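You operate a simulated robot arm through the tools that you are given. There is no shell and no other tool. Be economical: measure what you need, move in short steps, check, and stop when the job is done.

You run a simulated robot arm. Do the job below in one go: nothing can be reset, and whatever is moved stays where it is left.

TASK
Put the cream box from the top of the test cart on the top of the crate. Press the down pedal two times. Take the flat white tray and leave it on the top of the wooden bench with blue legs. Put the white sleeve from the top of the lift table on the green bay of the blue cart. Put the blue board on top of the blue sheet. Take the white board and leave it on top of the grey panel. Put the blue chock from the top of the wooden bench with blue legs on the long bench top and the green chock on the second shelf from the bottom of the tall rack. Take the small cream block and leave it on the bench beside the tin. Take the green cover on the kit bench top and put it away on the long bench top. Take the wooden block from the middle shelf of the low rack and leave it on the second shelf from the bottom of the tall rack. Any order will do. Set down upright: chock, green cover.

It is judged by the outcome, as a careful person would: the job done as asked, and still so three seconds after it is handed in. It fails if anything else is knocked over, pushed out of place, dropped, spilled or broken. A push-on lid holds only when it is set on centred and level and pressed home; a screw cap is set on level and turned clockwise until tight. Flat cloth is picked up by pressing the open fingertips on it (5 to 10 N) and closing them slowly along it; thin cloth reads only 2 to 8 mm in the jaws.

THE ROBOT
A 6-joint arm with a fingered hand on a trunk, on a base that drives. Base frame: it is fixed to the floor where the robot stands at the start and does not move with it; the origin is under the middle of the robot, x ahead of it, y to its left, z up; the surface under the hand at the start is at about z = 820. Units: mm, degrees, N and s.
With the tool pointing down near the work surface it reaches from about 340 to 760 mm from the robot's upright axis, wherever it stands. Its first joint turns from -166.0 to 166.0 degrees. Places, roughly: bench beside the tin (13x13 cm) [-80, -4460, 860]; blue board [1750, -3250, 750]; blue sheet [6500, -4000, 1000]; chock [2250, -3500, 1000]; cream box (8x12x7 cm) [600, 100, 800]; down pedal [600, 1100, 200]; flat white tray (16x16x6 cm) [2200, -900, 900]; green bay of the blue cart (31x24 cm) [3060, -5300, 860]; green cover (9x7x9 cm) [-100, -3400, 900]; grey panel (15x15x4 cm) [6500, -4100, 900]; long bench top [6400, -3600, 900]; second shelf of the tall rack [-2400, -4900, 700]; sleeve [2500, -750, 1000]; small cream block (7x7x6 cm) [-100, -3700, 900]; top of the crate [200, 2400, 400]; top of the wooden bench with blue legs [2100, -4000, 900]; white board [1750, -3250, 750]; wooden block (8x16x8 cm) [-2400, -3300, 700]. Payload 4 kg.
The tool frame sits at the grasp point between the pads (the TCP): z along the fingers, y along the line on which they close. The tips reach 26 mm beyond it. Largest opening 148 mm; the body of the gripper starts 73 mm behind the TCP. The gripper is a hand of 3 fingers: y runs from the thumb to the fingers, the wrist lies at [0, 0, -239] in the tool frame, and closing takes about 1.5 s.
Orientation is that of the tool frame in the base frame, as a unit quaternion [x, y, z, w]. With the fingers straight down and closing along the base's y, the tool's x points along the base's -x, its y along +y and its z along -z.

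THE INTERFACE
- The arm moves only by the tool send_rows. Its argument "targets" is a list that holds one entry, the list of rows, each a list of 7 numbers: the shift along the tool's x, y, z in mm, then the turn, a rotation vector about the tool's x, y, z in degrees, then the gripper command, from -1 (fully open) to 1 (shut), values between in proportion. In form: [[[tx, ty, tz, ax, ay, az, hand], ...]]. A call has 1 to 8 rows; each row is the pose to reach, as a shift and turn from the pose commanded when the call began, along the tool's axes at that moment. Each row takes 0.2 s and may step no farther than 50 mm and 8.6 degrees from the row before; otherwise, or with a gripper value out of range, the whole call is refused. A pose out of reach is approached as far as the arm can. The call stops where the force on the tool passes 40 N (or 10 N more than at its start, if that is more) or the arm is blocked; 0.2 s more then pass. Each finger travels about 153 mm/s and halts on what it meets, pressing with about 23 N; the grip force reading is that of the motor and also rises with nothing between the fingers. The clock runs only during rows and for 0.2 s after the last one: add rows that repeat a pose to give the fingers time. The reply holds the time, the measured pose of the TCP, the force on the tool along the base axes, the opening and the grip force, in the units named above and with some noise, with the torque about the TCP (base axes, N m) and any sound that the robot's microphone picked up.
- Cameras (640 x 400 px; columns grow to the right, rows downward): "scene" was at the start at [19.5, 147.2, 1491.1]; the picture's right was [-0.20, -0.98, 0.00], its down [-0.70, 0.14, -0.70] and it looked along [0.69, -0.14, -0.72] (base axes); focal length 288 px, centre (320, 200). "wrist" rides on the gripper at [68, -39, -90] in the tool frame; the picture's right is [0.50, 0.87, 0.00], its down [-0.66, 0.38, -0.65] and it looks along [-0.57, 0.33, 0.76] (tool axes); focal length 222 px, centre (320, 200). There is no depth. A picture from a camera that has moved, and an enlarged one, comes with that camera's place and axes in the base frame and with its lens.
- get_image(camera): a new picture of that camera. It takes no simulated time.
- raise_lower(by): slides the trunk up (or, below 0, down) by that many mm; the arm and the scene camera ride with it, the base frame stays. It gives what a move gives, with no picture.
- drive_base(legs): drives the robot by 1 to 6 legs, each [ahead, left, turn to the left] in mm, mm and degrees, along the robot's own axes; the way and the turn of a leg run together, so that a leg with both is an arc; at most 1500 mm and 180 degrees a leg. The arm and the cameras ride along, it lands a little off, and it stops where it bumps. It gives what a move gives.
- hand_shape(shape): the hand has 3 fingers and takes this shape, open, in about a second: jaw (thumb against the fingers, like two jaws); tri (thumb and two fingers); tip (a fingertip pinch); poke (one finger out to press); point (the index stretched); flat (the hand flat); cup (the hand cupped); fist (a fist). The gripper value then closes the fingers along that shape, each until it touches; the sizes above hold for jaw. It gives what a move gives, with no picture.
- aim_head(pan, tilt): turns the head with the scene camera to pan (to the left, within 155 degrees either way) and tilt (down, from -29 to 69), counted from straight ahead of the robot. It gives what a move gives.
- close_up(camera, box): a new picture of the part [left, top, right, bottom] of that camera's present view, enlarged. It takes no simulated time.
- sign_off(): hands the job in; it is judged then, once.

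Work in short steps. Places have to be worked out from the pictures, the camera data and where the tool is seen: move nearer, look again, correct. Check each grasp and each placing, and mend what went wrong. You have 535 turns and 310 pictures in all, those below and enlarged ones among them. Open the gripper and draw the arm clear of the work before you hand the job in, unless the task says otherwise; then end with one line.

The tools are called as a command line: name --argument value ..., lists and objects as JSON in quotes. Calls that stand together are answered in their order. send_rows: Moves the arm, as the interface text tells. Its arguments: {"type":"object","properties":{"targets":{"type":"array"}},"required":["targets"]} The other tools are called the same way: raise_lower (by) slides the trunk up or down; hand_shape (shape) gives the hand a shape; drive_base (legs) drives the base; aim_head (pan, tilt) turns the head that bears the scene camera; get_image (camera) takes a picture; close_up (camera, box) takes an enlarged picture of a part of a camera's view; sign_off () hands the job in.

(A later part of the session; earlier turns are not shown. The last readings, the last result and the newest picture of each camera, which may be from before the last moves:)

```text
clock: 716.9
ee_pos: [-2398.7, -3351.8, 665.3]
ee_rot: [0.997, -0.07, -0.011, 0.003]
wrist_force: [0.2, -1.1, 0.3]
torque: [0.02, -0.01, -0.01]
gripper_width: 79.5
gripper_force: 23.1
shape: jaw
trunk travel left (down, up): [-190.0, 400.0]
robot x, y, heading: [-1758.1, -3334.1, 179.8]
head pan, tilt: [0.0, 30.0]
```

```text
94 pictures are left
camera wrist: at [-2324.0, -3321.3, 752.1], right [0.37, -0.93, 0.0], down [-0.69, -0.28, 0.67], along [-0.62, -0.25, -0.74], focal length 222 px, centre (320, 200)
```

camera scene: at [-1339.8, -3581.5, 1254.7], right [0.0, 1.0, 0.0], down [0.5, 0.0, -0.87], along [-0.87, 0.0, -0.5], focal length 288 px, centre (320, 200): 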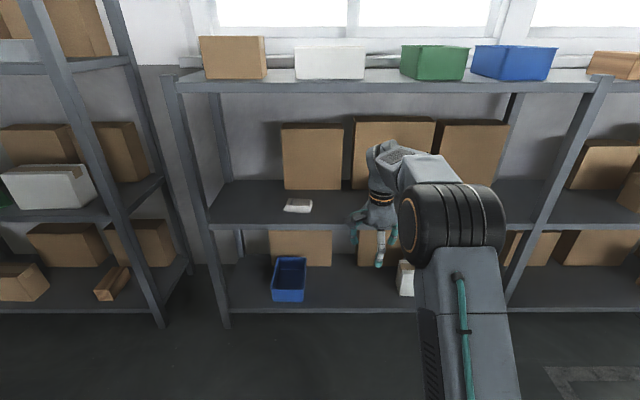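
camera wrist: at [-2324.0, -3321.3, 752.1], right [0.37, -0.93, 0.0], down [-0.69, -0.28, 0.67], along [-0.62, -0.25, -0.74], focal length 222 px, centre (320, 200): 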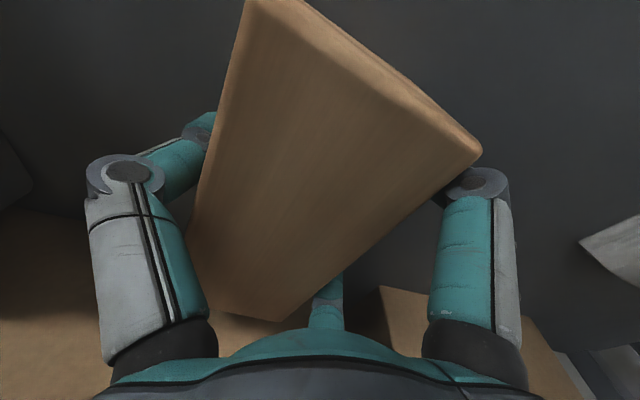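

Gripped at 79.5 mm. I lift 50 mm, back out of the rack, and strafe to the tall rack's left free bay (y≈−5258).

send_rows --targets '[[[0, 0, -8, 0, 0, 0, 1], [0, 0, -20, 0, 0, 0, 1], [0, 0, -35, 0, 0, 0, 1], [0, 0, -50, 0, 0, 0, 1]]]'

drive_base --legs '[[-450, 0, 0], [0, 1500, 0], [0, 415, 0]]'

send_rows --targets '[[[0, 0, -12, 0, 0, 0, 1], [0, 0, -25, 0, 0, 0, 1], [0, 0, -38, 0, 0, 0, 1]]]'

aim_head --pan 10 --tilt 30

get_image --camera "scene"

```text
clock: 717.9
ee_pos: [-2397.5, -3352.3, 714.4]
ee_rot: [0.997, -0.07, -0.01, 0.001]
wrist_force: [0.1, -0.1, -4.0]
torque: [-0.07, -0.04, 0.02]
gripper_width: 79.3
gripper_force: 22.7
shape: jaw
trunk travel left (down, up): [-190.0, 400.0]
robot x, y, heading: [-1753.9, -3334.5, 179.8]
head pan, tilt: [0.0, 30.0]
```

```text
clock: 729.8
ee_pos: [-1962.8, -5260.3, 714.2]
ee_rot: [0.997, -0.072, -0.01, 0.003]
wrist_force: [-0.2, -0.4, -4.1]
torque: [-0.05, -0.03, 0.0]
gripper_width: 79.4
gripper_force: 23.1
shape: jaw
trunk travel left (down, up): [-190.0, 400.0]
robot x, y, heading: [-1317.8, -5249.5, 179.6]
head pan, tilt: [0.0, 30.0]
```

```text
clock: 730.6
ee_pos: [-1962.0, -5260.1, 751.6]
ee_rot: [0.997, -0.072, -0.008, 0.003]
wrist_force: [0.2, 0.4, -5.2]
torque: [-0.01, -0.09, 0.04]
gripper_width: 79.2
gripper_force: 22.7
shape: jaw
trunk travel left (down, up): [-190.0, 400.0]
robot x, y, heading: [-1318.8, -5246.4, 179.7]
head pan, tilt: [0.0, 30.0]
```

```text
clock: 731.3
ee_pos: [-1961.4, -5260.3, 751.7]
ee_rot: [0.997, -0.073, -0.01, 0.003]
wrist_force: [1.0, 0.7, -3.5]
torque: [-0.05, -0.08, 0.0]
gripper_width: 79.2
gripper_force: 23.1
shape: jaw
trunk travel left (down, up): [-190.0, 400.0]
robot x, y, heading: [-1319.0, -5245.2, 179.6]
head pan, tilt: [10.0, 30.0]
```

```text
93 pictures are left
camera scene: at [-1349.6, -5420.9, 1254.6], right [-0.17, 0.99, 0.0], down [0.49, 0.08, -0.87], along [-0.85, -0.14, -0.5], focal length 288 px, centre (320, 200)
```

scene: 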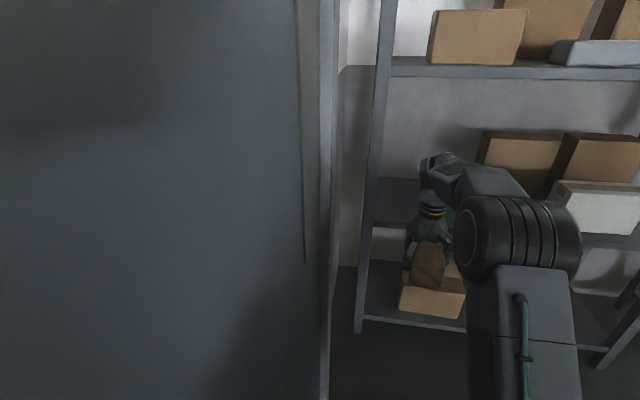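

Alignment looks good. I drive in 390 mm (shifting 8 mm to −y) and check with the wrist camera.

drive_base --legs '[[250, 8, 0.3], [140, 0, 0]]'

get_image --camera "wrist"

```text
clock: 734.0
ee_pos: [-2350.4, -5273.3, 750.4]
ee_rot: [0.998, -0.069, -0.01, 0.003]
wrist_force: [0.2, 0.7, -4.5]
torque: [-0.09, -0.05, -0.01]
gripper_width: 79.4
gripper_force: 23.1
shape: jaw
trunk travel left (down, up): [-190.0, 400.0]
robot x, y, heading: [-1709.4, -5253.7, -180.0]
head pan, tilt: [10.0, 30.0]
```

```text
92 pictures are left
camera wrist: at [-2275.6, -5241.6, 839.4], right [0.38, -0.93, 0.0], down [-0.69, -0.28, 0.67], along [-0.62, -0.25, -0.74], focal length 222 px, centre (320, 200)
```

wrist: 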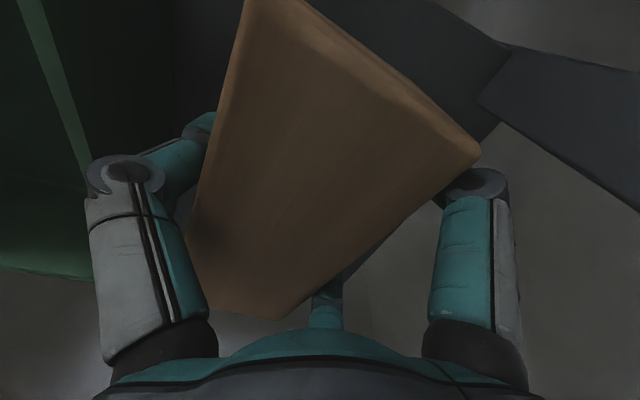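

The bin's edge is close to the thumb knuckle, while the post is at y≈−5400. I shift 16 mm toward −y and lower to contact.

send_rows --targets '[[[0, 8, 0, 0, 0, 0, 1], [0, 16, 0, 0, 0, 0, 1], [0, 16, 10, 0, 0, 0, 1], [0, 16, 20, 0, 0, 0, 1], [0, 16, 27, 0, 0, 0, 1], [0, 16, 33, 0, 0, 0, 1], [0, 16, 39, 0, 0, 0, 1], [0, 16, 45, 0, 0, 0, 1]]]'

```text
clock: 735.8
ee_pos: [-2353.5, -5289.5, 707.0]
ee_rot: [0.998, -0.068, -0.009, 0.002]
wrist_force: [0.6, -0.8, -4.0]
torque: [-0.06, -0.04, -0.03]
gripper_width: 79.2
gripper_force: 22.7
shape: jaw
trunk travel left (down, up): [-190.0, 400.0]
robot x, y, heading: [-1709.1, -5253.7, -179.8]
head pan, tilt: [10.0, 30.0]
```

send_rows --targets '[[[0, 0, 4, 0, 0, 0, 1], [0, 0, 8, 0, 0, 0, 1], [0, 0, 12, 0, 0, 0, 1], [0, 0, 16, 0, 0, 0, 1], [0, 0, 20, 0, 0, 0, 1], [0, 0, 24, 0, 0, 0, 1]]]'

```text
clock: 736.8
ee_pos: [-2354.2, -5289.2, 698.3]
ee_rot: [0.997, -0.069, -0.015, 0.003]
wrist_force: [6.5, 0.2, 21.8]
torque: [0.56, -0.15, -0.19]
gripper_width: 76.9
gripper_force: 23.4
shape: jaw
trunk travel left (down, up): [-190.0, 400.0]
robot x, y, heading: [-1710.2, -5255.7, -180.1]
head pan, tilt: [10.0, 30.0]
stopped in row 4: the force on the tool passed its limit at 42 N (the readings are from after the stop); the commanded pose is now the measured one
```

Touching down. I release, rise above the block and back out.

send_rows --targets '[[[0, 0, -2, 0, 0, 0, 0.1], [0, 0, -2, 0, 0, 0, -0.1], [0, 0, -2, 0, 0, 0, -0.2], [0, 0, -2, 0, 0, 0, -0.3], [0, 0, -20, 0, 0, 0, -0.3], [0, 0, -45, 0, 0, 0, -0.3], [0, 0, -65, 0, 0, 0, -0.3], [0, 0, -82, 0, 0, 0, -0.3]]]'

drive_base --legs '[[-420, 0, 0], [0, -330, 0]]'

close_up --camera "scene" --box '[160, 100, 460, 300]'

```text
clock: 738.6
ee_pos: [-2352.5, -5286.9, 778.4]
ee_rot: [0.998, -0.069, -0.012, 0.002]
wrist_force: [-0.7, -0.3, 0.0]
torque: [0.0, 0.01, -0.02]
gripper_width: 96.7
gripper_force: 0.1
shape: jaw
trunk travel left (down, up): [-190.0, 400.0]
robot x, y, heading: [-1707.6, -5252.2, -180.0]
head pan, tilt: [10.0, 30.0]
```

```text
clock: 743.0
ee_pos: [-1931.8, -4953.6, 776.3]
ee_rot: [0.997, -0.07, -0.013, 0.003]
wrist_force: [-0.3, -1.4, -0.2]
torque: [0.01, 0.01, -0.03]
gripper_width: 96.6
gripper_force: 0.2
shape: jaw
trunk travel left (down, up): [-190.0, 400.0]
robot x, y, heading: [-1287.8, -4921.5, 179.8]
head pan, tilt: [10.0, 30.0]
```

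```text
2.00 times, centred on (310, 200) of scene
camera zoom: at [-1316.3, -5094.4, 1254.7], right [-0.17, 0.98, 0.0], down [0.49, 0.09, -0.87], along [-0.85, -0.15, -0.5], focal length 576 px, centre (340, 200)
```

zoom: 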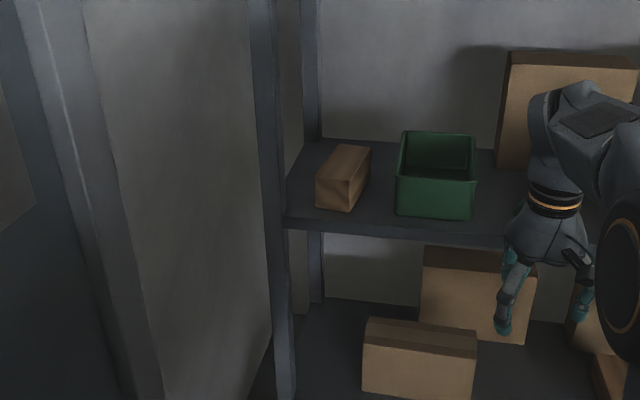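

The wooden block is on the second shelf. Now the kit bench: I raise the trunk, turn to face +x and move to y≈−3600.

raise_lower --by 390

drive_base --legs '[[0, -500, 0], [0, 0, -180], [0, 850, 0]]'

aim_head --pan 0 --tilt 40

get_image --camera "scene"

```text
clock: 746.8
ee_pos: [-1933.0, -4952.3, 1167.5]
ee_rot: [0.998, -0.069, -0.012, 0.003]
wrist_force: [-0.3, 0.2, -0.2]
torque: [0.01, 0.0, 0.04]
gripper_width: 96.4
gripper_force: 0.1
shape: jaw
trunk travel left (down, up): [-580.0, 10.0]
robot x, y, heading: [-1286.3, -4916.6, 179.9]
head pan, tilt: [10.0, 30.0]
```

```text
clock: 761.1
ee_pos: [-639.6, -3541.3, 1167.3]
ee_rot: [0.072, 0.997, 0.002, 0.013]
wrist_force: [0.4, 0.0, 1.1]
torque: [0.0, -0.01, 0.01]
gripper_width: 96.6
gripper_force: 0.2
shape: jaw
trunk travel left (down, up): [-580.0, 10.0]
robot x, y, heading: [-1286.6, -3571.5, -0.3]
head pan, tilt: [10.0, 30.0]
```

```text
clock: 761.9
ee_pos: [-638.7, -3541.9, 1167.8]
ee_rot: [0.071, 0.997, 0.003, 0.012]
wrist_force: [-0.8, 0.7, -0.2]
torque: [0.0, -0.04, -0.01]
gripper_width: 96.4
gripper_force: 0.0
shape: jaw
trunk travel left (down, up): [-580.0, 10.0]
robot x, y, heading: [-1282.9, -3573.3, -0.2]
head pan, tilt: [0.0, 40.0]
```

```text
90 pictures are left
camera scene: at [-1258.4, -3409.5, 1629.4], right [0.0, -1.0, 0.0], down [-0.64, 0.0, -0.77], along [0.77, 0.0, -0.64], focal length 288 px, centre (320, 200)
```

scene: 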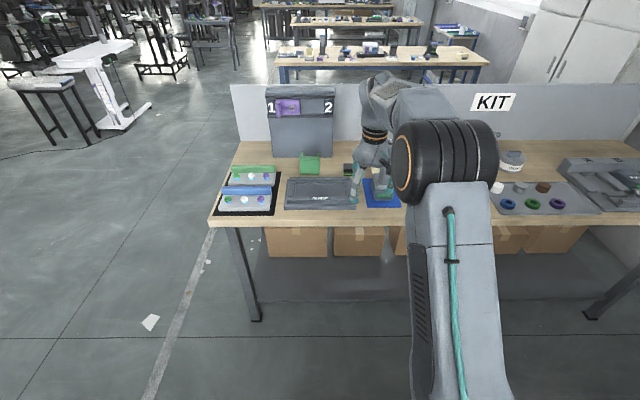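

I zoom on the bench to study the green cover, and then will look for the cream block.

close_up --camera "scene" --box '[260, 130, 400, 220]'

drive_base --legs '[[0, -500, 0]]'

get_image --camera "scene"

```text
4.44 times, centred on (330, 175) of scene
camera zoom: at [-1258.4, -3409.5, 1629.4], right [0.0, -1.0, 0.0], down [-0.64, 0.0, -0.77], along [0.77, 0.0, -0.64], focal length 1280 px, centre (276, 311)
```

zoom: 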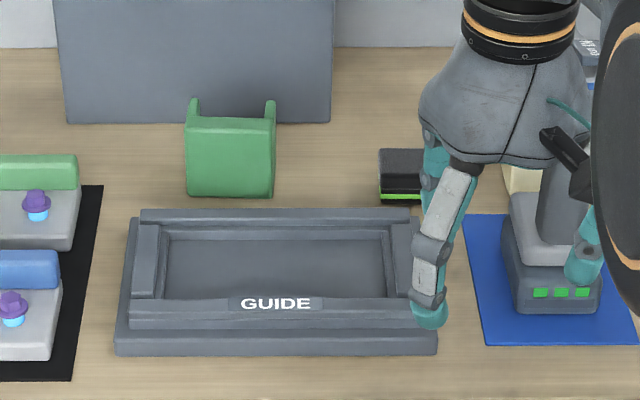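

```text
clock: 764.8
ee_pos: [-641.0, -4037.5, 1167.3]
ee_rot: [0.071, 0.997, 0.003, 0.013]
wrist_force: [-0.6, 0.1, 0.1]
torque: [-0.02, 0.03, -0.01]
gripper_width: 96.7
gripper_force: 0.1
shape: jaw
trunk travel left (down, up): [-580.0, 10.0]
robot x, y, heading: [-1286.5, -4066.3, -0.3]
head pan, tilt: [0.0, 40.0]
```

```text
88 pictures are left
camera scene: at [-1260.7, -3906.9, 1629.4], right [0.0, -1.0, 0.0], down [-0.64, 0.0, -0.77], along [0.77, 0.0, -0.64], focal length 288 px, centre (320, 200)
```

scene: 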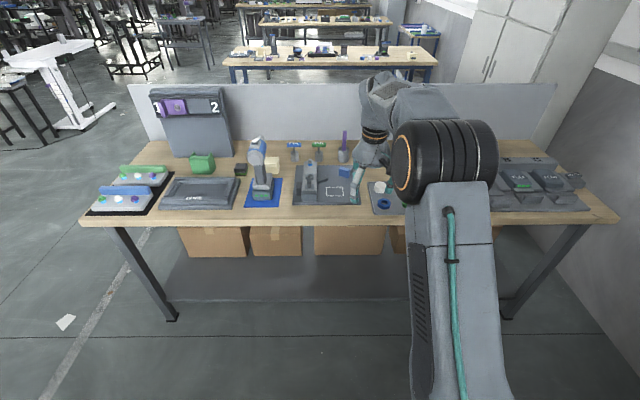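

The small cream block is near (−98,−3679) behind a tall driver at (−190,−3650). I'll grasp it with the thumb at the lower‑left diagonal (tool y at 30°) to avoid the driver. I turn the hand and move in.

send_rows --targets '[[[0, 0, 0, 0, 0, 8.6, -0.4], [0, 0, 0, 0, 0, 17.2, -0.4], [0, 0, 0, 0, 0, 25.8, -0.4], [0, 0, 0, 0, 0, 34.4, -0.4], [0, 0, 0, 0, 0, 43, -0.4], [0, 0, 0, 0, 0, 52, -0.4]]]'

drive_base --legs '[[0, 370, 0.3], [430, 0, 0]]'

get_image --camera "wrist"

get_image --camera "scene"

```text
refused: row 6 steps farther than a row can; nothing moved
```

```text
clock: 769.4
ee_pos: [-211.3, -3661.7, 1166.6]
ee_rot: [0.066, 0.998, 0.003, 0.012]
wrist_force: [0.1, 0.1, -1.0]
torque: [-0.02, 0.03, 0.0]
gripper_width: 96.7
gripper_force: 0.1
shape: jaw
trunk travel left (down, up): [-580.0, 10.0]
robot x, y, heading: [-856.1, -3697.8, 0.4]
head pan, tilt: [0.0, 40.0]
```

```text
87 pictures are left
camera wrist: at [-284.2, -3691.6, 1254.1], right [-0.38, 0.92, -0.01], down [0.68, 0.29, 0.67], along [0.62, 0.25, -0.74], focal length 222 px, centre (320, 200)
```

wrist: 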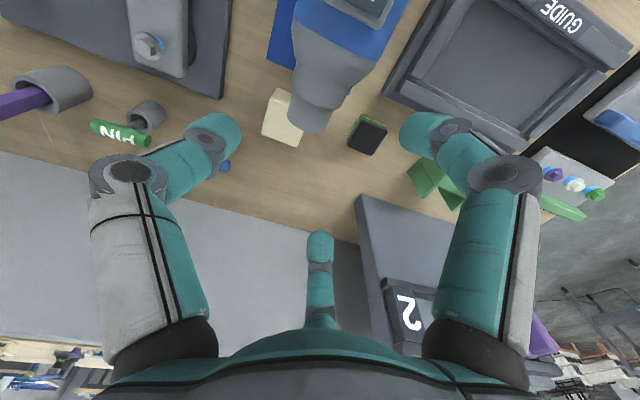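

```text
86 pictures are left
camera scene: at [-830.9, -3536.3, 1629.3], right [0.0, -1.0, 0.0], down [-0.64, 0.0, -0.77], along [0.77, 0.0, -0.64], focal length 288 px, centre (320, 200)
```

scene: 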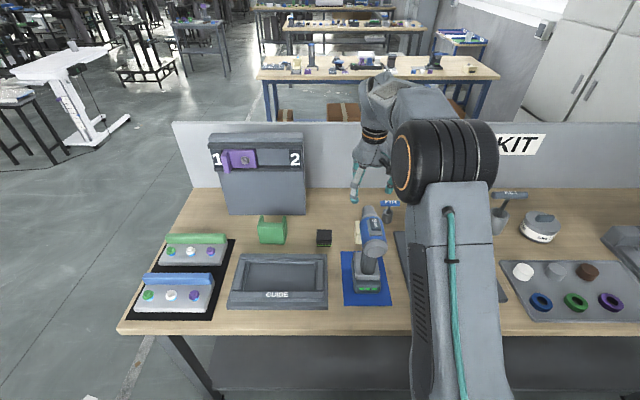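

The driver's nose overhangs close to the block, so the best hand pose is with tool y toward −y (camera on the far side). I turn the hand +170° at this safe height and hover over the block.

send_rows --targets '[[[-10, -2, 0, 0, 0, 8.5, -0.4], [-20, -4, 0, 0, 0, 17, -0.4], [-30, -6, 0, 0, 0, 25.5, -0.4], [-40, -8, 0, 0, 0, 34, -0.4], [-50, -10, 0, 0, 0, 42.5, -0.4], [-60, -12, 0, 0, 0, 51, -0.4], [-70, -14, 0, 0, 0, 59.5, -0.4], [-80, -16, 0, 0, 0, 68, -0.4]]]'

send_rows --targets '[[[0, 0, 0, 0, 0, 8.5, -0.4], [0, 0, 0, 0, 0, 17, -0.4], [0, 0, 0, 0, 0, 25.5, -0.4], [0, 0, 0, 0, 0, 34, -0.4], [0, 0, 0, 0, 0, 42.5, -0.4], [0, 0, 0, 0, 0, 51, -0.4], [0, 0, 0, 0, 0, 59.5, -0.4], [0, 0, 0, 0, 0, 68, -0.4]]]'

send_rows --targets '[[[0, 0, 0, 0, 0, 8.5, -0.4], [0, 0, 0, 0, 0, 17, -0.4], [0, 0, 0, 0, 0, 25.5, -0.4], [0, 0, 0, 0, 0, 34, -0.4]]]'

get_image --camera "wrist"

```text
clock: 771.2
ee_pos: [-133.7, -3690.2, 1169.4]
ee_rot: [0.614, 0.789, 0.009, 0.008]
wrist_force: [-0.1, 0.0, -0.4]
torque: [0.02, 0.01, 0.01]
gripper_width: 103.5
gripper_force: 0.1
shape: jaw
trunk travel left (down, up): [-580.0, 10.0]
robot x, y, heading: [-855.2, -3701.6, 0.4]
head pan, tilt: [0.0, 40.0]
```

```text
clock: 773.0
ee_pos: [-133.7, -3690.0, 1169.0]
ee_rot: [0.95, 0.311, 0.013, 0.003]
wrist_force: [0.8, 0.1, 0.1]
torque: [0.0, 0.02, 0.0]
gripper_width: 103.3
gripper_force: 0.1
shape: jaw
trunk travel left (down, up): [-580.0, 10.0]
robot x, y, heading: [-857.8, -3696.8, 0.3]
head pan, tilt: [0.0, 40.0]
```

```text
clock: 774.0
ee_pos: [-133.6, -3690.1, 1168.6]
ee_rot: [1.0, 0.019, 0.013, -0.001]
wrist_force: [0.6, 0.4, 0.0]
torque: [0.0, -0.02, -0.02]
gripper_width: 103.1
gripper_force: 0.0
shape: jaw
trunk travel left (down, up): [-580.0, 10.0]
robot x, y, heading: [-857.7, -3696.4, 0.2]
head pan, tilt: [0.0, 40.0]
```

```text
85 pictures are left
camera wrist: at [-69.2, -3647.0, 1259.7], right [0.53, -0.85, 0.01], down [-0.66, -0.41, 0.64], along [-0.53, -0.35, -0.77], focal length 222 px, centre (320, 200)
```

wrist: 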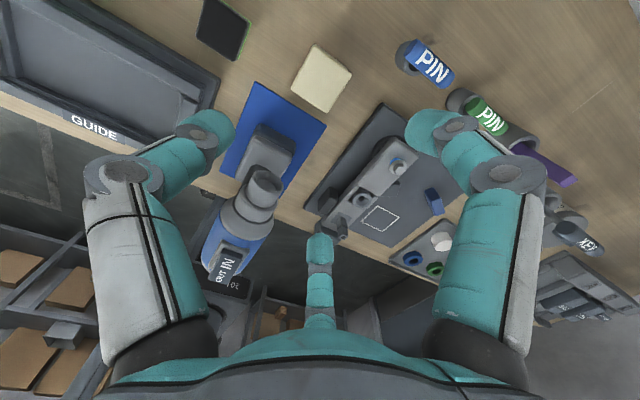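

The wrist reaches this pose. Block centre is (−125,−3691), square to the axes, ~66 mm. I centre, level the hand and descend to z≈930.

send_rows --targets '[[[8, 12, 30, 0, -1.5, 0, -0.35], [8, 12, 70, 0, -1.5, 0, -0.35], [8, 12, 110, 0, -1.5, 0, -0.35], [8, 12, 150, 0, -1.5, 0, -0.35], [8, 12, 190, 0, -1.5, 0, -0.35], [8, 12, 230, 0, -1.5, 0, -0.35], [8, 12, 240, 0, -1.5, 0, -0.35]]]'

get_image --camera "wrist"

```text
clock: 775.6
ee_pos: [-118.5, -3699.6, 928.6]
ee_rot: [1.0, 0.021, 0.0, -0.001]
wrist_force: [1.0, -0.7, -0.7]
torque: [0.01, -0.01, -0.04]
gripper_width: 100.4
gripper_force: 0.1
shape: jaw
trunk travel left (down, up): [-580.0, 10.0]
robot x, y, heading: [-855.0, -3695.3, 0.2]
head pan, tilt: [0.0, 40.0]
```

```text
84 pictures are left
camera wrist: at [-51.7, -3657.2, 1017.9], right [0.54, -0.84, 0.0], down [-0.64, -0.41, 0.65], along [-0.55, -0.35, -0.76], focal length 222 px, centre (320, 200)
```

wrist: 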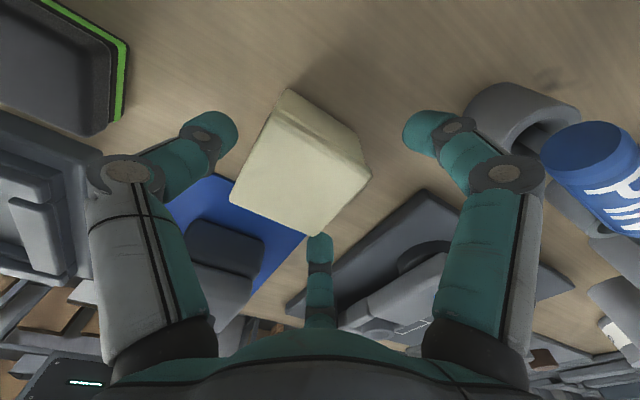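

I shift 8 mm to −x, open a bit wider, and lower around the block.

send_rows --targets '[[[-4, -1, 0, 0, 0, 0, -0.5], [-8, -2, 0, 0, 0, 0, -0.55], [-8, -2, 10, 0, 0, 0, -0.55], [-8, -2, 20, 0, 0, 0, -0.55], [-8, -2, 29, 0, 0, 0, -0.55], [-8, -2, 36, 0, 0, 0, -0.55]]]'

get_image --camera "wrist"

```text
clock: 777.0
ee_pos: [-125.8, -3697.3, 892.9]
ee_rot: [1.0, 0.021, 0.0, -0.002]
wrist_force: [0.7, 0.8, -0.5]
torque: [-0.03, -0.01, 0.0]
gripper_width: 114.3
gripper_force: 0.0
shape: jaw
trunk travel left (down, up): [-580.0, 10.0]
robot x, y, heading: [-852.9, -3700.5, 0.2]
head pan, tilt: [0.0, 40.0]
```

```text
83 pictures are left
camera wrist: at [-60.6, -3655.3, 982.4], right [0.54, -0.84, 0.0], down [-0.64, -0.41, 0.65], along [-0.55, -0.35, -0.76], focal length 222 px, centre (320, 200)
```

wrist: 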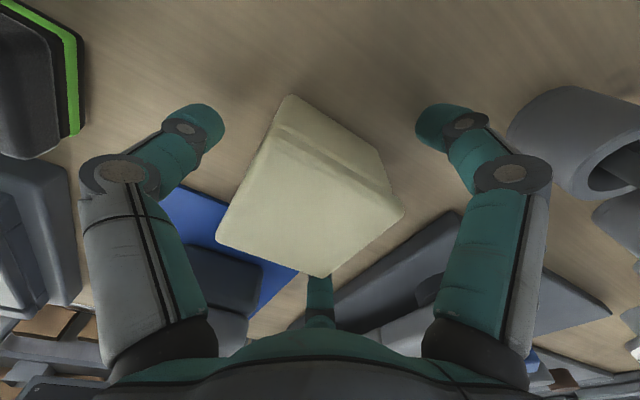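

Straddled without contact. I close and lift.

send_rows --targets '[[[0, 0, 3, 0, 0, 0, -0.3], [0, 0, 3, 0, 0, 0, 0], [0, 0, 3, 0, 0, 0, 0.3], [0, 0, 3, 0, 0, 0, 0.7], [0, 0, 3, 0, 0, 0, 1], [0, 0, 3, 0, 0, 0, 1], [0, 0, 3, 0, 0, 0, 1]]]'

send_rows --targets '[[[0, 0, -8, 0, 0, 0, 1], [0, 0, -25, 0, 0, 0, 1], [0, 0, -60, 0, 0, 0, 1], [0, 0, -105, 0, 0, 0, 1], [0, 0, -150, 0, 0, 0, 1], [0, 0, -195, 0, 0, 0, 1], [0, 0, -240, 0, 0, 0, 1]]]'

get_image --camera "wrist"

```text
clock: 778.6
ee_pos: [-127.8, -3697.9, 890.1]
ee_rot: [1.0, 0.021, -0.001, -0.002]
wrist_force: [0.2, 0.1, -0.5]
torque: [0.07, -0.03, 0.01]
gripper_width: 68.8
gripper_force: 23.4
shape: jaw
trunk travel left (down, up): [-580.0, 10.0]
robot x, y, heading: [-855.4, -3702.4, 0.5]
head pan, tilt: [0.0, 40.0]
```

```text
clock: 780.2
ee_pos: [-128.0, -3698.1, 1130.0]
ee_rot: [1.0, 0.02, -0.001, -0.001]
wrist_force: [-0.1, -0.2, -2.6]
torque: [-0.02, 0.0, -0.02]
gripper_width: 68.6
gripper_force: 22.9
shape: jaw
trunk travel left (down, up): [-580.0, 10.0]
robot x, y, heading: [-856.6, -3698.4, 0.4]
head pan, tilt: [0.0, 40.0]
```

```text
82 pictures are left
camera wrist: at [-60.6, -3655.8, 1219.8], right [0.54, -0.84, 0.0], down [-0.64, -0.41, 0.65], along [-0.55, -0.35, -0.76], focal length 222 px, centre (320, 200)
```

wrist: 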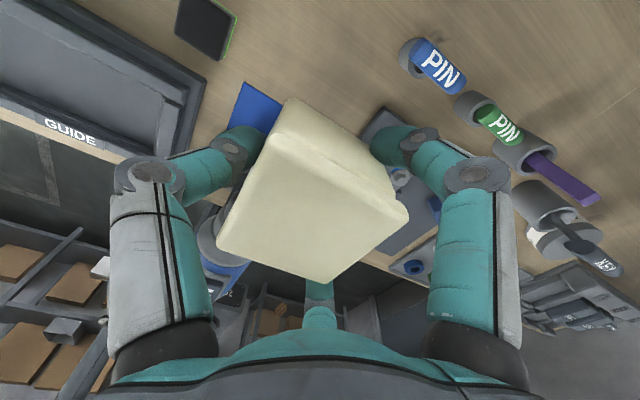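

Held. I back off slightly and strafe past the tin to view the spot left of the arm.

drive_base --legs '[[-150, 0, 0], [0, -1000, -0.4]]'

get_image --camera "scene"

```text
clock: 782.2
ee_pos: [-276.4, -3721.5, 1136.0]
ee_rot: [1.0, 0.02, 0.005, -0.002]
wrist_force: [5.3, 2.1, 9.2]
torque: [0.31, 0.02, -0.23]
gripper_width: 69.3
gripper_force: 23.2
shape: jaw
trunk travel left (down, up): [-580.0, 10.0]
robot x, y, heading: [-1008.5, -3726.8, 0.2]
head pan, tilt: [0.0, 40.0]
stopped in leg 2: the force on the tool passed its limit at 41 N (the readings are from after the stop); the commanded pose is now the measured one
```

```text
81 pictures are left
camera scene: at [-981.9, -3560.2, 1629.0], right [0.0, -1.0, 0.0], down [-0.64, 0.0, -0.77], along [0.77, 0.0, -0.64], focal length 288 px, centre (320, 200)
```

scene: 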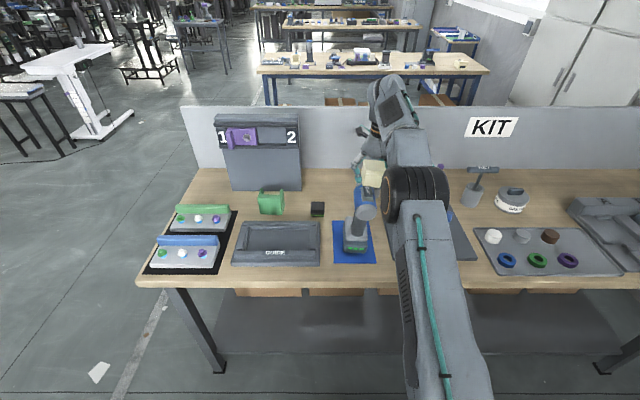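

I bumped the driver while backing up over it. I stop and zoom in before any motion.

close_up --camera "scene" --box '[320, 140, 440, 270]'

get_image --camera "wrist"

```text
3.08 times, centred on (380, 205) of scene
camera zoom: at [-981.9, -3560.2, 1629.0], right [0.0, -1.0, 0.0], down [-0.64, 0.0, -0.77], along [0.77, 0.0, -0.64], focal length 886 px, centre (135, 185)
```

zoom: 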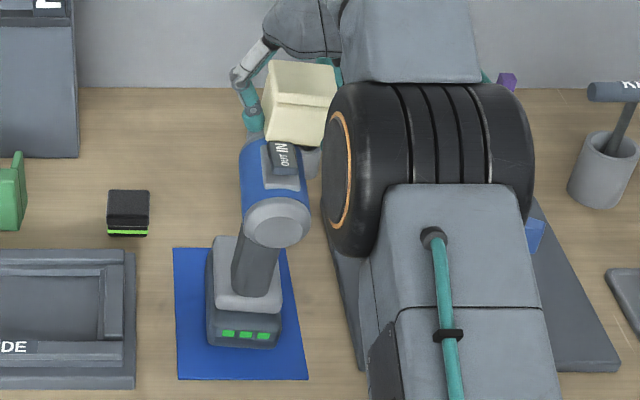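

```text
79 pictures are left
camera wrist: at [-211.5, -3679.4, 1225.8], right [0.54, -0.84, 0.0], down [-0.65, -0.41, 0.65], along [-0.54, -0.35, -0.76], focal length 222 px, centre (320, 200)
```

wrist: 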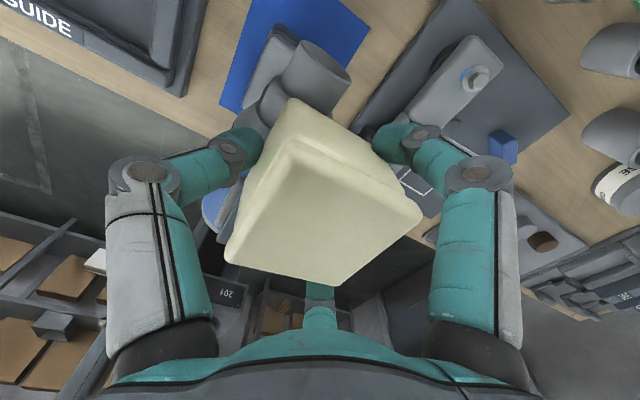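

The driver still stands on its mat. I lift straight up to free the contact.

send_rows --targets '[[[0, 0, -10, 0, 0, 0, 1], [0, 0, -25, 0, 0, 0, 1], [0, 0, -45, 0, 0, 0, 1], [0, 0, -65, 0, 0, 0, 1]]]'

raise_lower --by 10

close_up --camera "scene" --box '[320, 140, 440, 270]'

```text
clock: 783.2
ee_pos: [-290.8, -3711.4, 1184.0]
ee_rot: [1.0, 0.019, 0.005, -0.003]
wrist_force: [0.2, 0.0, -3.3]
torque: [-0.05, 0.03, 0.01]
gripper_width: 68.8
gripper_force: 23.0
shape: jaw
out of reach, approached as far as the arm can: row 2, 3, 4
trunk travel left (down, up): [-580.0, 10.0]
robot x, y, heading: [-1005.8, -3724.8, 0.4]
head pan, tilt: [0.0, 40.0]
```

```text
clock: 783.8
ee_pos: [-291.3, -3711.3, 1194.2]
ee_rot: [1.0, 0.019, 0.006, -0.003]
wrist_force: [0.9, 0.4, -3.0]
torque: [-0.07, 0.03, 0.02]
gripper_width: 68.9
gripper_force: 23.0
shape: jaw
trunk travel left (down, up): [-590.0, 0.0]
robot x, y, heading: [-1006.3, -3720.7, 0.2]
head pan, tilt: [0.0, 40.0]
```

```text
3.08 times, centred on (380, 205) of scene
camera zoom: at [-981.5, -3561.0, 1639.3], right [0.0, -1.0, 0.0], down [-0.64, 0.0, -0.77], along [0.77, 0.0, -0.64], focal length 886 px, centre (135, 185)
```

zoom: 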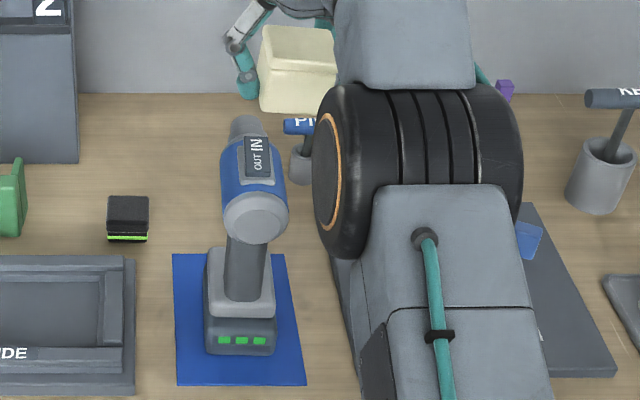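

The driver stands upright on its mat, essentially where it was. Now with the hand higher, I strafe to y≈−4750 to view the spot by the tin.

drive_base --legs '[[0, -1030, 0]]'

get_image --camera "scene"

```text
clock: 789.1
ee_pos: [-290.0, -4752.8, 1194.5]
ee_rot: [1.0, 0.016, 0.005, -0.003]
wrist_force: [-0.1, 0.3, -3.3]
torque: [-0.01, 0.0, 0.01]
gripper_width: 68.7
gripper_force: 23.0
shape: jaw
trunk travel left (down, up): [-590.0, 0.0]
robot x, y, heading: [-1006.7, -4762.7, -0.1]
head pan, tilt: [0.0, 40.0]
```

```text
77 pictures are left
camera scene: at [-979.9, -4596.9, 1639.3], right [0.0, -1.0, 0.0], down [-0.64, 0.0, -0.77], along [0.77, 0.0, -0.64], focal length 288 px, centre (320, 200)
```

scene: 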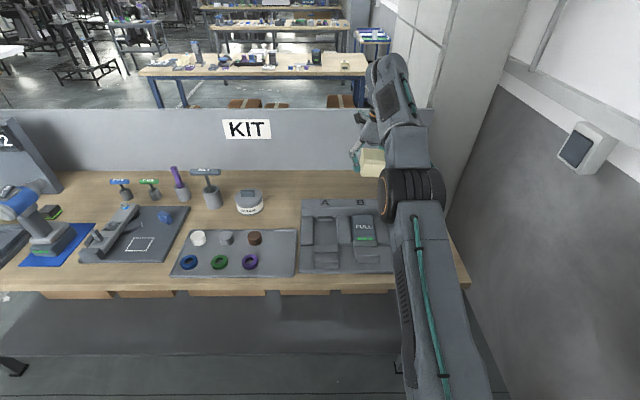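

The free patch between the tin and the A/B tray is centred around y≈−4440. I strafe left 305, move in 158, and lower toward it.

drive_base --legs '[[0, 305, 0.1], [158, 0, 0]]'

send_rows --targets '[[[0, 0, 30, 0, 0, 0, 1], [10, 0, 70, 0, 0, 0, 1], [20, 0, 110, 0, 0, 0, 1], [25, 0, 150, 0, 0, 0, 1], [25, 0, 190, 0, 0, 0, 1]]]'

get_image --camera "wrist"

close_up --camera "scene" --box '[260, 130, 460, 270]'

```text
clock: 792.2
ee_pos: [-131.2, -4444.1, 1193.5]
ee_rot: [1.0, 0.018, 0.005, -0.003]
wrist_force: [0.6, 0.6, -3.7]
torque: [0.0, 0.03, 0.0]
gripper_width: 68.9
gripper_force: 22.6
shape: jaw
trunk travel left (down, up): [-590.0, 0.0]
robot x, y, heading: [-847.5, -4453.2, 0.0]
head pan, tilt: [0.0, 40.0]
```

```text
clock: 793.4
ee_pos: [-104.3, -4439.5, 1002.6]
ee_rot: [1.0, 0.018, 0.005, -0.003]
wrist_force: [-0.6, -0.1, -2.8]
torque: [-0.02, -0.01, 0.01]
gripper_width: 68.6
gripper_force: 23.0
shape: jaw
trunk travel left (down, up): [-590.0, 0.0]
robot x, y, heading: [-850.4, -4452.0, 0.1]
head pan, tilt: [0.0, 40.0]
```

```text
76 pictures are left
camera wrist: at [-39.4, -4399.1, 1093.2], right [0.53, -0.85, 0.0], down [-0.65, -0.41, 0.64], along [-0.55, -0.34, -0.76], focal length 222 px, centre (320, 200)
```

wrist: 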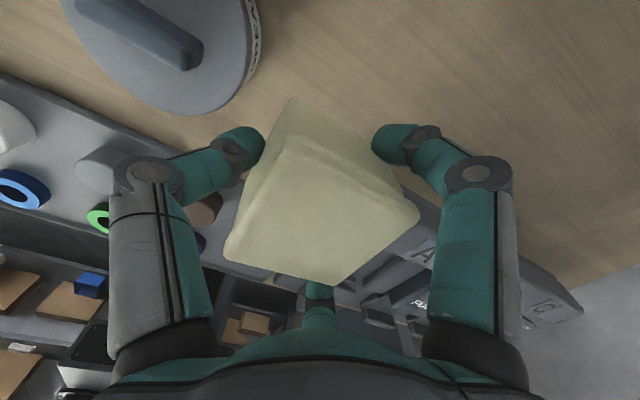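

```text
2.86 times, centred on (360, 200) of scene
camera zoom: at [-821.5, -4289.7, 1639.3], right [0.0, -1.0, 0.0], down [-0.64, 0.0, -0.77], along [0.77, 0.0, -0.64], focal length 823 px, centre (206, 200)
```

zoom: 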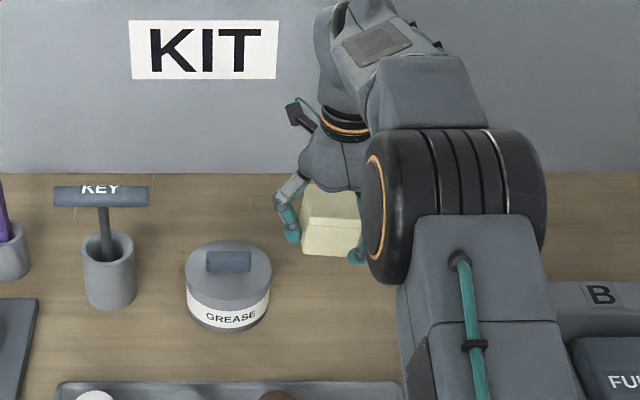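

Tin on one side, tray on the other; I shift 7 mm to −y and lower to the bench.

send_rows --targets '[[[0, 7, 25, 0, 0, 0, 1], [0, 7, 55, 0, 0, 0, 1], [0, 7, 80, 0, 0, 0, 1], [0, 7, 97, 0, 0, 0, 1], [0, 7, 104, 0, 0, 0, 1], [0, 7, 109, 0, 0, 0, 1], [0, 7, 114, 0, 0, 0, 1]]]'

send_rows --targets '[[[0, 0, 0, 0, 0, 0, 1], [0, 0, 3, 0, 0, 0, 1], [0, 0, 6, 0, 0, 0, 1]]]'

```text
clock: 795.0
ee_pos: [-104.2, -4447.7, 889.9]
ee_rot: [1.0, 0.018, 0.006, -0.002]
wrist_force: [-1.2, -0.3, -2.8]
torque: [-0.05, -0.02, -0.03]
gripper_width: 68.9
gripper_force: 23.3
shape: jaw
trunk travel left (down, up): [-590.0, 0.0]
robot x, y, heading: [-849.6, -4450.6, -0.1]
head pan, tilt: [0.0, 40.0]
```

```text
clock: 795.8
ee_pos: [-103.8, -4447.8, 887.9]
ee_rot: [1.0, 0.018, 0.008, -0.003]
wrist_force: [0.2, -0.2, 18.6]
torque: [-0.54, -0.05, 0.04]
gripper_width: 68.9
gripper_force: 23.4
shape: jaw
trunk travel left (down, up): [-590.0, 0.0]
robot x, y, heading: [-850.1, -4455.9, -0.0]
head pan, tilt: [0.0, 40.0]
```

Down. I release gently and rise.

send_rows --targets '[[[0, 0, -1, 0, 0, 0, 0.05], [0, 0, -1, 0, 0, 0, 0], [0, 0, -1, 0, 0, 0, -0.06], [0, 0, -1, 0, 0, 0, -0.1], [0, 0, -20, 0, 0, 0, -0.1], [0, 0, -50, 0, 0, 0, -0.1], [0, 0, -90, 0, 0, 0, -0.1]]]'

send_rows --targets '[[[0, 0, -40, 0, 0, 0, -0.2], [0, 0, -80, 0, 0, 0, -0.5], [0, 0, -120, 0, 0, 0, -1], [-10, 0, -160, 0, 0, 0, -1], [-20, 0, -200, 0, 0, 0, -1]]]'

get_image --camera "wrist"

```text
clock: 797.4
ee_pos: [-105.2, -4448.4, 973.9]
ee_rot: [1.0, 0.017, 0.005, -0.003]
wrist_force: [0.2, 0.7, -0.2]
torque: [0.0, 0.01, -0.01]
gripper_width: 80.7
gripper_force: 0.0
shape: jaw
trunk travel left (down, up): [-590.0, 0.0]
robot x, y, heading: [-851.6, -4452.0, 0.1]
head pan, tilt: [0.0, 40.0]
```

```text
clock: 798.6
ee_pos: [-125.9, -4449.2, 1173.5]
ee_rot: [1.0, 0.018, 0.005, -0.004]
wrist_force: [-1.1, 0.8, 0.5]
torque: [0.02, -0.03, 0.0]
gripper_width: 147.8
gripper_force: 0.1
shape: jaw
trunk travel left (down, up): [-590.0, 0.0]
robot x, y, heading: [-848.9, -4449.7, 0.1]
head pan, tilt: [0.0, 40.0]
```

```text
74 pictures are left
camera wrist: at [-60.6, -4408.0, 1264.1], right [0.53, -0.85, 0.0], down [-0.65, -0.41, 0.64], along [-0.55, -0.34, -0.76], focal length 222 px, centre (320, 200)
```

wrist: 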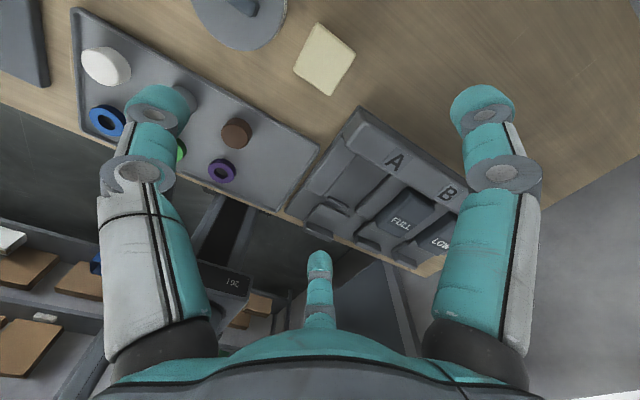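

The cream block is set beside the tin. Now the green cover at ≈(−105,−3360): I strafe there at this height and look closely.

drive_base --legs '[[0, 1075, 0]]'

get_image --camera "wrist"

close_up --camera "scene" --box '[300, 140, 440, 270]'

```text
clock: 804.1
ee_pos: [-133.3, -3370.4, 1173.2]
ee_rot: [1.0, 0.025, 0.005, -0.003]
wrist_force: [-1.1, 0.0, 0.5]
torque: [-0.01, 0.02, 0.04]
gripper_width: 147.8
gripper_force: 0.1
shape: jaw
trunk travel left (down, up): [-590.0, 0.0]
robot x, y, heading: [-854.2, -3385.2, 0.7]
head pan, tilt: [0.0, 40.0]
```

```text
73 pictures are left
camera wrist: at [-68.3, -3327.5, 1263.7], right [0.54, -0.84, 0.0], down [-0.64, -0.41, 0.64], along [-0.54, -0.35, -0.76], focal length 222 px, centre (320, 200)
```

wrist: 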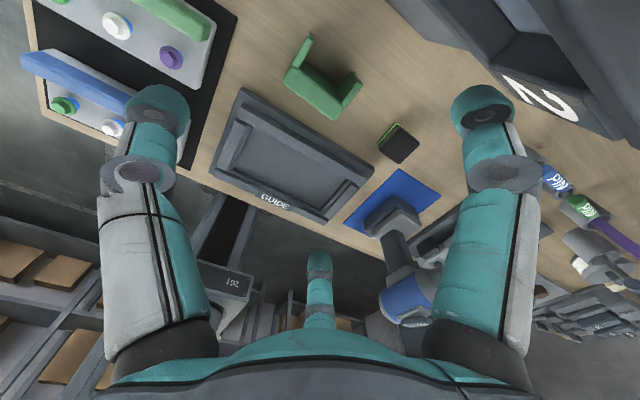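

```text
3.08 times, centred on (370, 205) of scene
camera zoom: at [-831.8, -3219.9, 1639.3], right [0.01, -1.0, 0.0], down [-0.64, -0.01, -0.77], along [0.77, 0.01, -0.64], focal length 886 px, centre (166, 185)
```

zoom: 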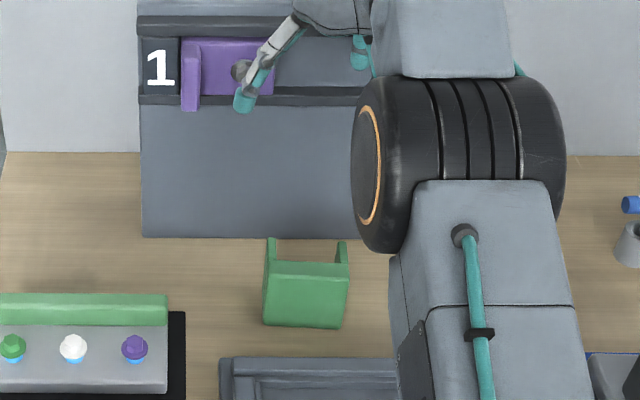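

The cover is a U: a ~20 mm thick front wall (centre (−141,−3364)) with two side walls, open at the back and top. Best grip: thumb inside the U, fingers outside the front wall (tool y toward −x). I turn the hand accordingly at this height.

send_rows --targets '[[[0, 0, 0, 0, 0, -8.5, 0], [0, 0, 0, 0, 0, -17, 0], [0, 0, 0, 0, 0, -25.5, 0], [0, 0, 0, 0, 0, -34, 0], [0, 0, 0, 0, 0, -42.5, 0], [0, 0, 0, 0, 0, -51, 0], [0, 0, 0, 0, 0, -59.5, 0], [0, 0, 0, 0, 0, -68, 0]]]'

send_rows --targets '[[[0, 0, 0, 0, 0, -8.5, 0], [0, 0, 0, 0, 0, -17, 0], [0, 0, 0, 0, 0, -25.5, 0], [0, 0, 0, 0, 0, -34, 0], [0, 0, 0, 0, 0, -42.5, 0], [0, 0, 0, 0, 0, -51, 0], [0, 0, 0, 0, 0, -59.5, 0], [0, 0, 0, 0, 0, -68, 0]]]'

send_rows --targets '[[[0, 0, 0, 0, 0, -8.5, 0], [0, 0, 0, 0, 0, -17, 0], [0, 0, 0, 0, 0, -25.5, 0], [0, 0, 0, 0, 0, -34, 0], [0, 0, 0, 0, 0, -42.5, 0], [0, 0, 0, 0, 0, -51, 0], [0, 0, 0, 0, 0, -59.5, 0], [0, 0, 0, 0, 0, -68, 0]]]'

send_rows --targets '[[[0, 0, 0, 0, 0, -8.5, 0], [0, 0, 0, 0, 0, -17, 0], [0, 0, 0, 0, 0, -25.5, 0], [0, 0, 0, 0, 0, -34, 0], [0, 0, 0, 0, 0, -42.5, 0], [0, 0, 0, 0, 0, -51, 0], [0, 0, 0, 0, 0, -59.5, 0], [0, 0, 0, 0, 0, -63, 0]]]'

get_image --camera "wrist"

```text
clock: 805.9
ee_pos: [-134.2, -3369.9, 1173.5]
ee_rot: [0.815, 0.58, 0.006, 0.0]
wrist_force: [-0.2, 0.5, -0.1]
torque: [-0.01, 0.0, 0.02]
gripper_width: 74.8
gripper_force: 0.0
shape: jaw
trunk travel left (down, up): [-590.0, 0.0]
robot x, y, heading: [-855.5, -3382.6, 0.6]
head pan, tilt: [0.0, 40.0]
```

```text
clock: 807.7
ee_pos: [-133.1, -3370.5, 1173.9]
ee_rot: [0.351, 0.936, 0.006, 0.004]
wrist_force: [-0.2, -0.1, 0.1]
torque: [0.04, 0.0, -0.02]
gripper_width: 74.8
gripper_force: 0.1
shape: jaw
trunk travel left (down, up): [-590.0, 0.0]
robot x, y, heading: [-855.0, -3385.1, 1.0]
head pan, tilt: [0.0, 40.0]
```

```text
clock: 809.5
ee_pos: [-133.4, -3370.2, 1173.7]
ee_rot: [-0.233, 0.972, 0.002, 0.006]
wrist_force: [0.1, 0.5, 1.1]
torque: [0.0, 0.01, -0.06]
gripper_width: 74.4
gripper_force: 0.1
shape: jaw
trunk travel left (down, up): [-590.0, 0.0]
robot x, y, heading: [-848.9, -3381.2, 0.6]
head pan, tilt: [0.0, 40.0]
```

```text
clock: 811.3
ee_pos: [-233.6, -3276.7, 1084.3]
ee_rot: [-0.653, 0.755, -0.06, 0.013]
wrist_force: [-0.4, -0.5, -0.1]
torque: [0.01, 0.02, 0.0]
gripper_width: 74.6
gripper_force: 0.0
shape: jaw
out of reach, approached as far as the arm can: row 3, 4, 5, 6, 7, 8
trunk travel left (down, up): [-590.0, 0.0]
robot x, y, heading: [-852.4, -3388.0, 0.7]
head pan, tilt: [0.0, 40.0]
```

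```text
71 pictures are left
camera wrist: at [-214.0, -3341.1, 1181.3], right [-0.93, -0.37, -0.06], down [-0.34, 0.75, 0.57], along [-0.16, 0.55, -0.82], focal length 222 px, centre (320, 200)
```

wrist: 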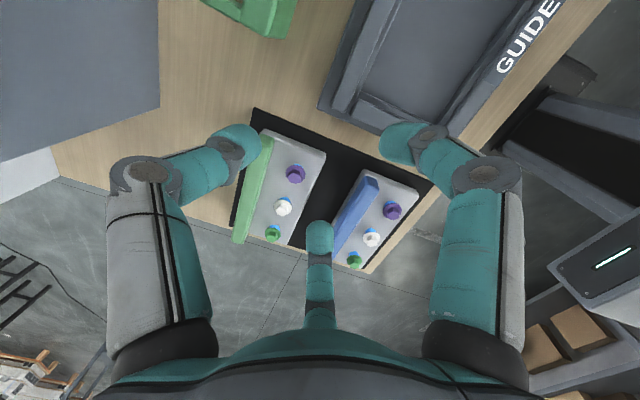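

The wrist limit again prevents that. I choose instead the enveloping grasp: thumb on the front face, fingers on the outer side walls (tool y toward +x). I turn the hand back and go above the cover.

send_rows --targets '[[[9, -12, 0, -0.3, 0.4, 8.5, -0.3], [18, -24, 0, -0.5, 0.9, 17, -0.6], [28, -37, 0, -0.8, 1.3, 25.5, -1], [37, -49, 0, -1.1, 1.7, 34, -1], [46, -61, 0, -1.4, 2.2, 42.4, -1], [55, -74, 0, -1.7, 2.6, 50.9, -1], [65, -86, 0, -2, 3.1, 59.4, -1], [74, -98, -1, -2.2, 3.5, 67.9, -1]]]'

send_rows --targets '[[[0, 0, 0, 0, 0, 8.5, -1], [0, 0, 0, 0, 0, 17, -1], [0, 0, 0, 0, 0, 25.5, -1], [0, 0, 0, 0, 0, 34, -1], [0, 0, 0, 0, 0, 42.5, -1], [0, 0, 0, 0, 0, 51, -1], [0, 0, 0, 0, 0, 59.5, -1], [0, 0, 0, 0, 0, 68, -1]]]'

```text
clock: 813.1
ee_pos: [-151.8, -3363.0, 1100.0]
ee_rot: [-0.117, 0.992, -0.046, 0.011]
wrist_force: [1.6, -0.4, 0.4]
torque: [-0.01, 0.02, 0.01]
gripper_width: 147.9
gripper_force: 0.0
shape: jaw
trunk travel left (down, up): [-590.0, 0.0]
robot x, y, heading: [-856.1, -3384.9, 0.8]
head pan, tilt: [0.0, 40.0]
```

```text
clock: 814.9
ee_pos: [-151.5, -3364.2, 1098.8]
ee_rot: [0.458, 0.888, -0.032, 0.037]
wrist_force: [0.2, 0.2, 0.5]
torque: [0.0, 0.02, 0.0]
gripper_width: 147.9
gripper_force: 0.1
shape: jaw
trunk travel left (down, up): [-590.0, 0.0]
robot x, y, heading: [-853.4, -3383.5, 0.8]
head pan, tilt: [0.0, 40.0]
```

I finish the turn and level the hand, then look.

send_rows --targets '[[[0, 0, 0, 0.1, 1.2, 7.2, -1], [0, 0, 0, 0.2, 2.3, 14.2, -1], [0, 0, 0, 0.2, 3.4, 21.2, -1], [0, 0, 0, 0.3, 4.6, 28.2, -1], [0, 0, 0, 0.4, 5.7, 35.3, -1]]]'

get_image --camera "wrist"

```text
clock: 816.1
ee_pos: [-150.5, -3364.5, 1100.4]
ee_rot: [0.706, 0.709, -0.001, -0.001]
wrist_force: [-1.3, -0.4, 0.3]
torque: [-0.04, 0.01, -0.02]
gripper_width: 148.0
gripper_force: 0.1
shape: jaw
trunk travel left (down, up): [-590.0, 0.0]
robot x, y, heading: [-855.8, -3382.9, 0.9]
head pan, tilt: [0.0, 40.0]
```

```text
70 pictures are left
camera wrist: at [-190.0, -3295.6, 1189.1], right [0.86, 0.5, 0.0], down [0.38, -0.65, 0.65], along [0.33, -0.57, -0.76], focal length 222 px, centre (320, 200)
```

wrist: 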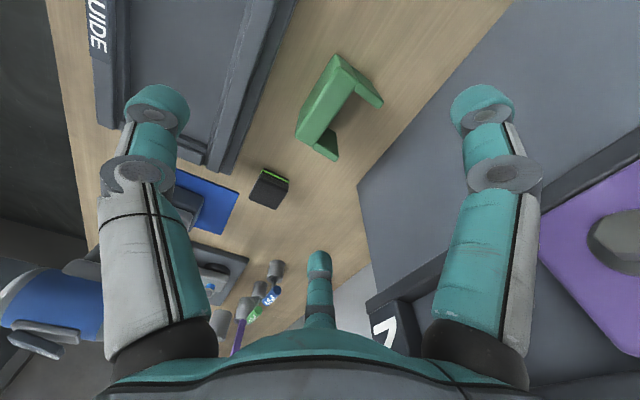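

Cover spans x≈−157…−95, y≈−3316…−3400. I centre at (−146,−3359) and descend to z≈918 (thumb just above the GUIDE tray).

send_rows --targets '[[[5, 4, 30, 0, 0, 0, -0.6], [5, 4, 70, 0, 0, 0, -0.6], [5, 4, 110, 0, 0, 0, -0.6], [5, 4, 145, 0, 0, 0, -0.6], [5, 4, 165, 0, 0, 0, -0.6], [5, 4, 175, 0, 0, 0, -0.6], [5, 4, 182, 0, 0, 0, -0.6]]]'

get_image --camera "wrist"

```text
clock: 817.7
ee_pos: [-148.3, -3359.4, 916.3]
ee_rot: [0.706, 0.708, 0.0, -0.002]
wrist_force: [0.1, -0.5, 0.3]
torque: [0.0, -0.01, -0.04]
gripper_width: 118.9
gripper_force: 0.1
shape: jaw
trunk travel left (down, up): [-590.0, 0.0]
robot x, y, heading: [-856.5, -3384.1, 0.9]
head pan, tilt: [0.0, 40.0]
```

```text
69 pictures are left
camera wrist: at [-186.9, -3291.0, 1006.8], right [0.86, 0.5, 0.0], down [0.38, -0.65, 0.65], along [0.33, -0.57, -0.76], focal length 222 px, centre (320, 200)
```

wrist: 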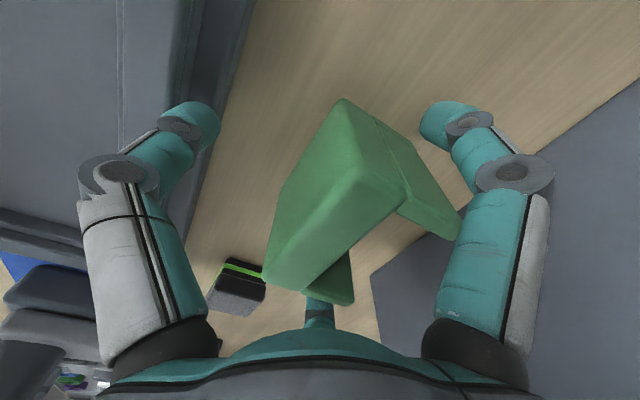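

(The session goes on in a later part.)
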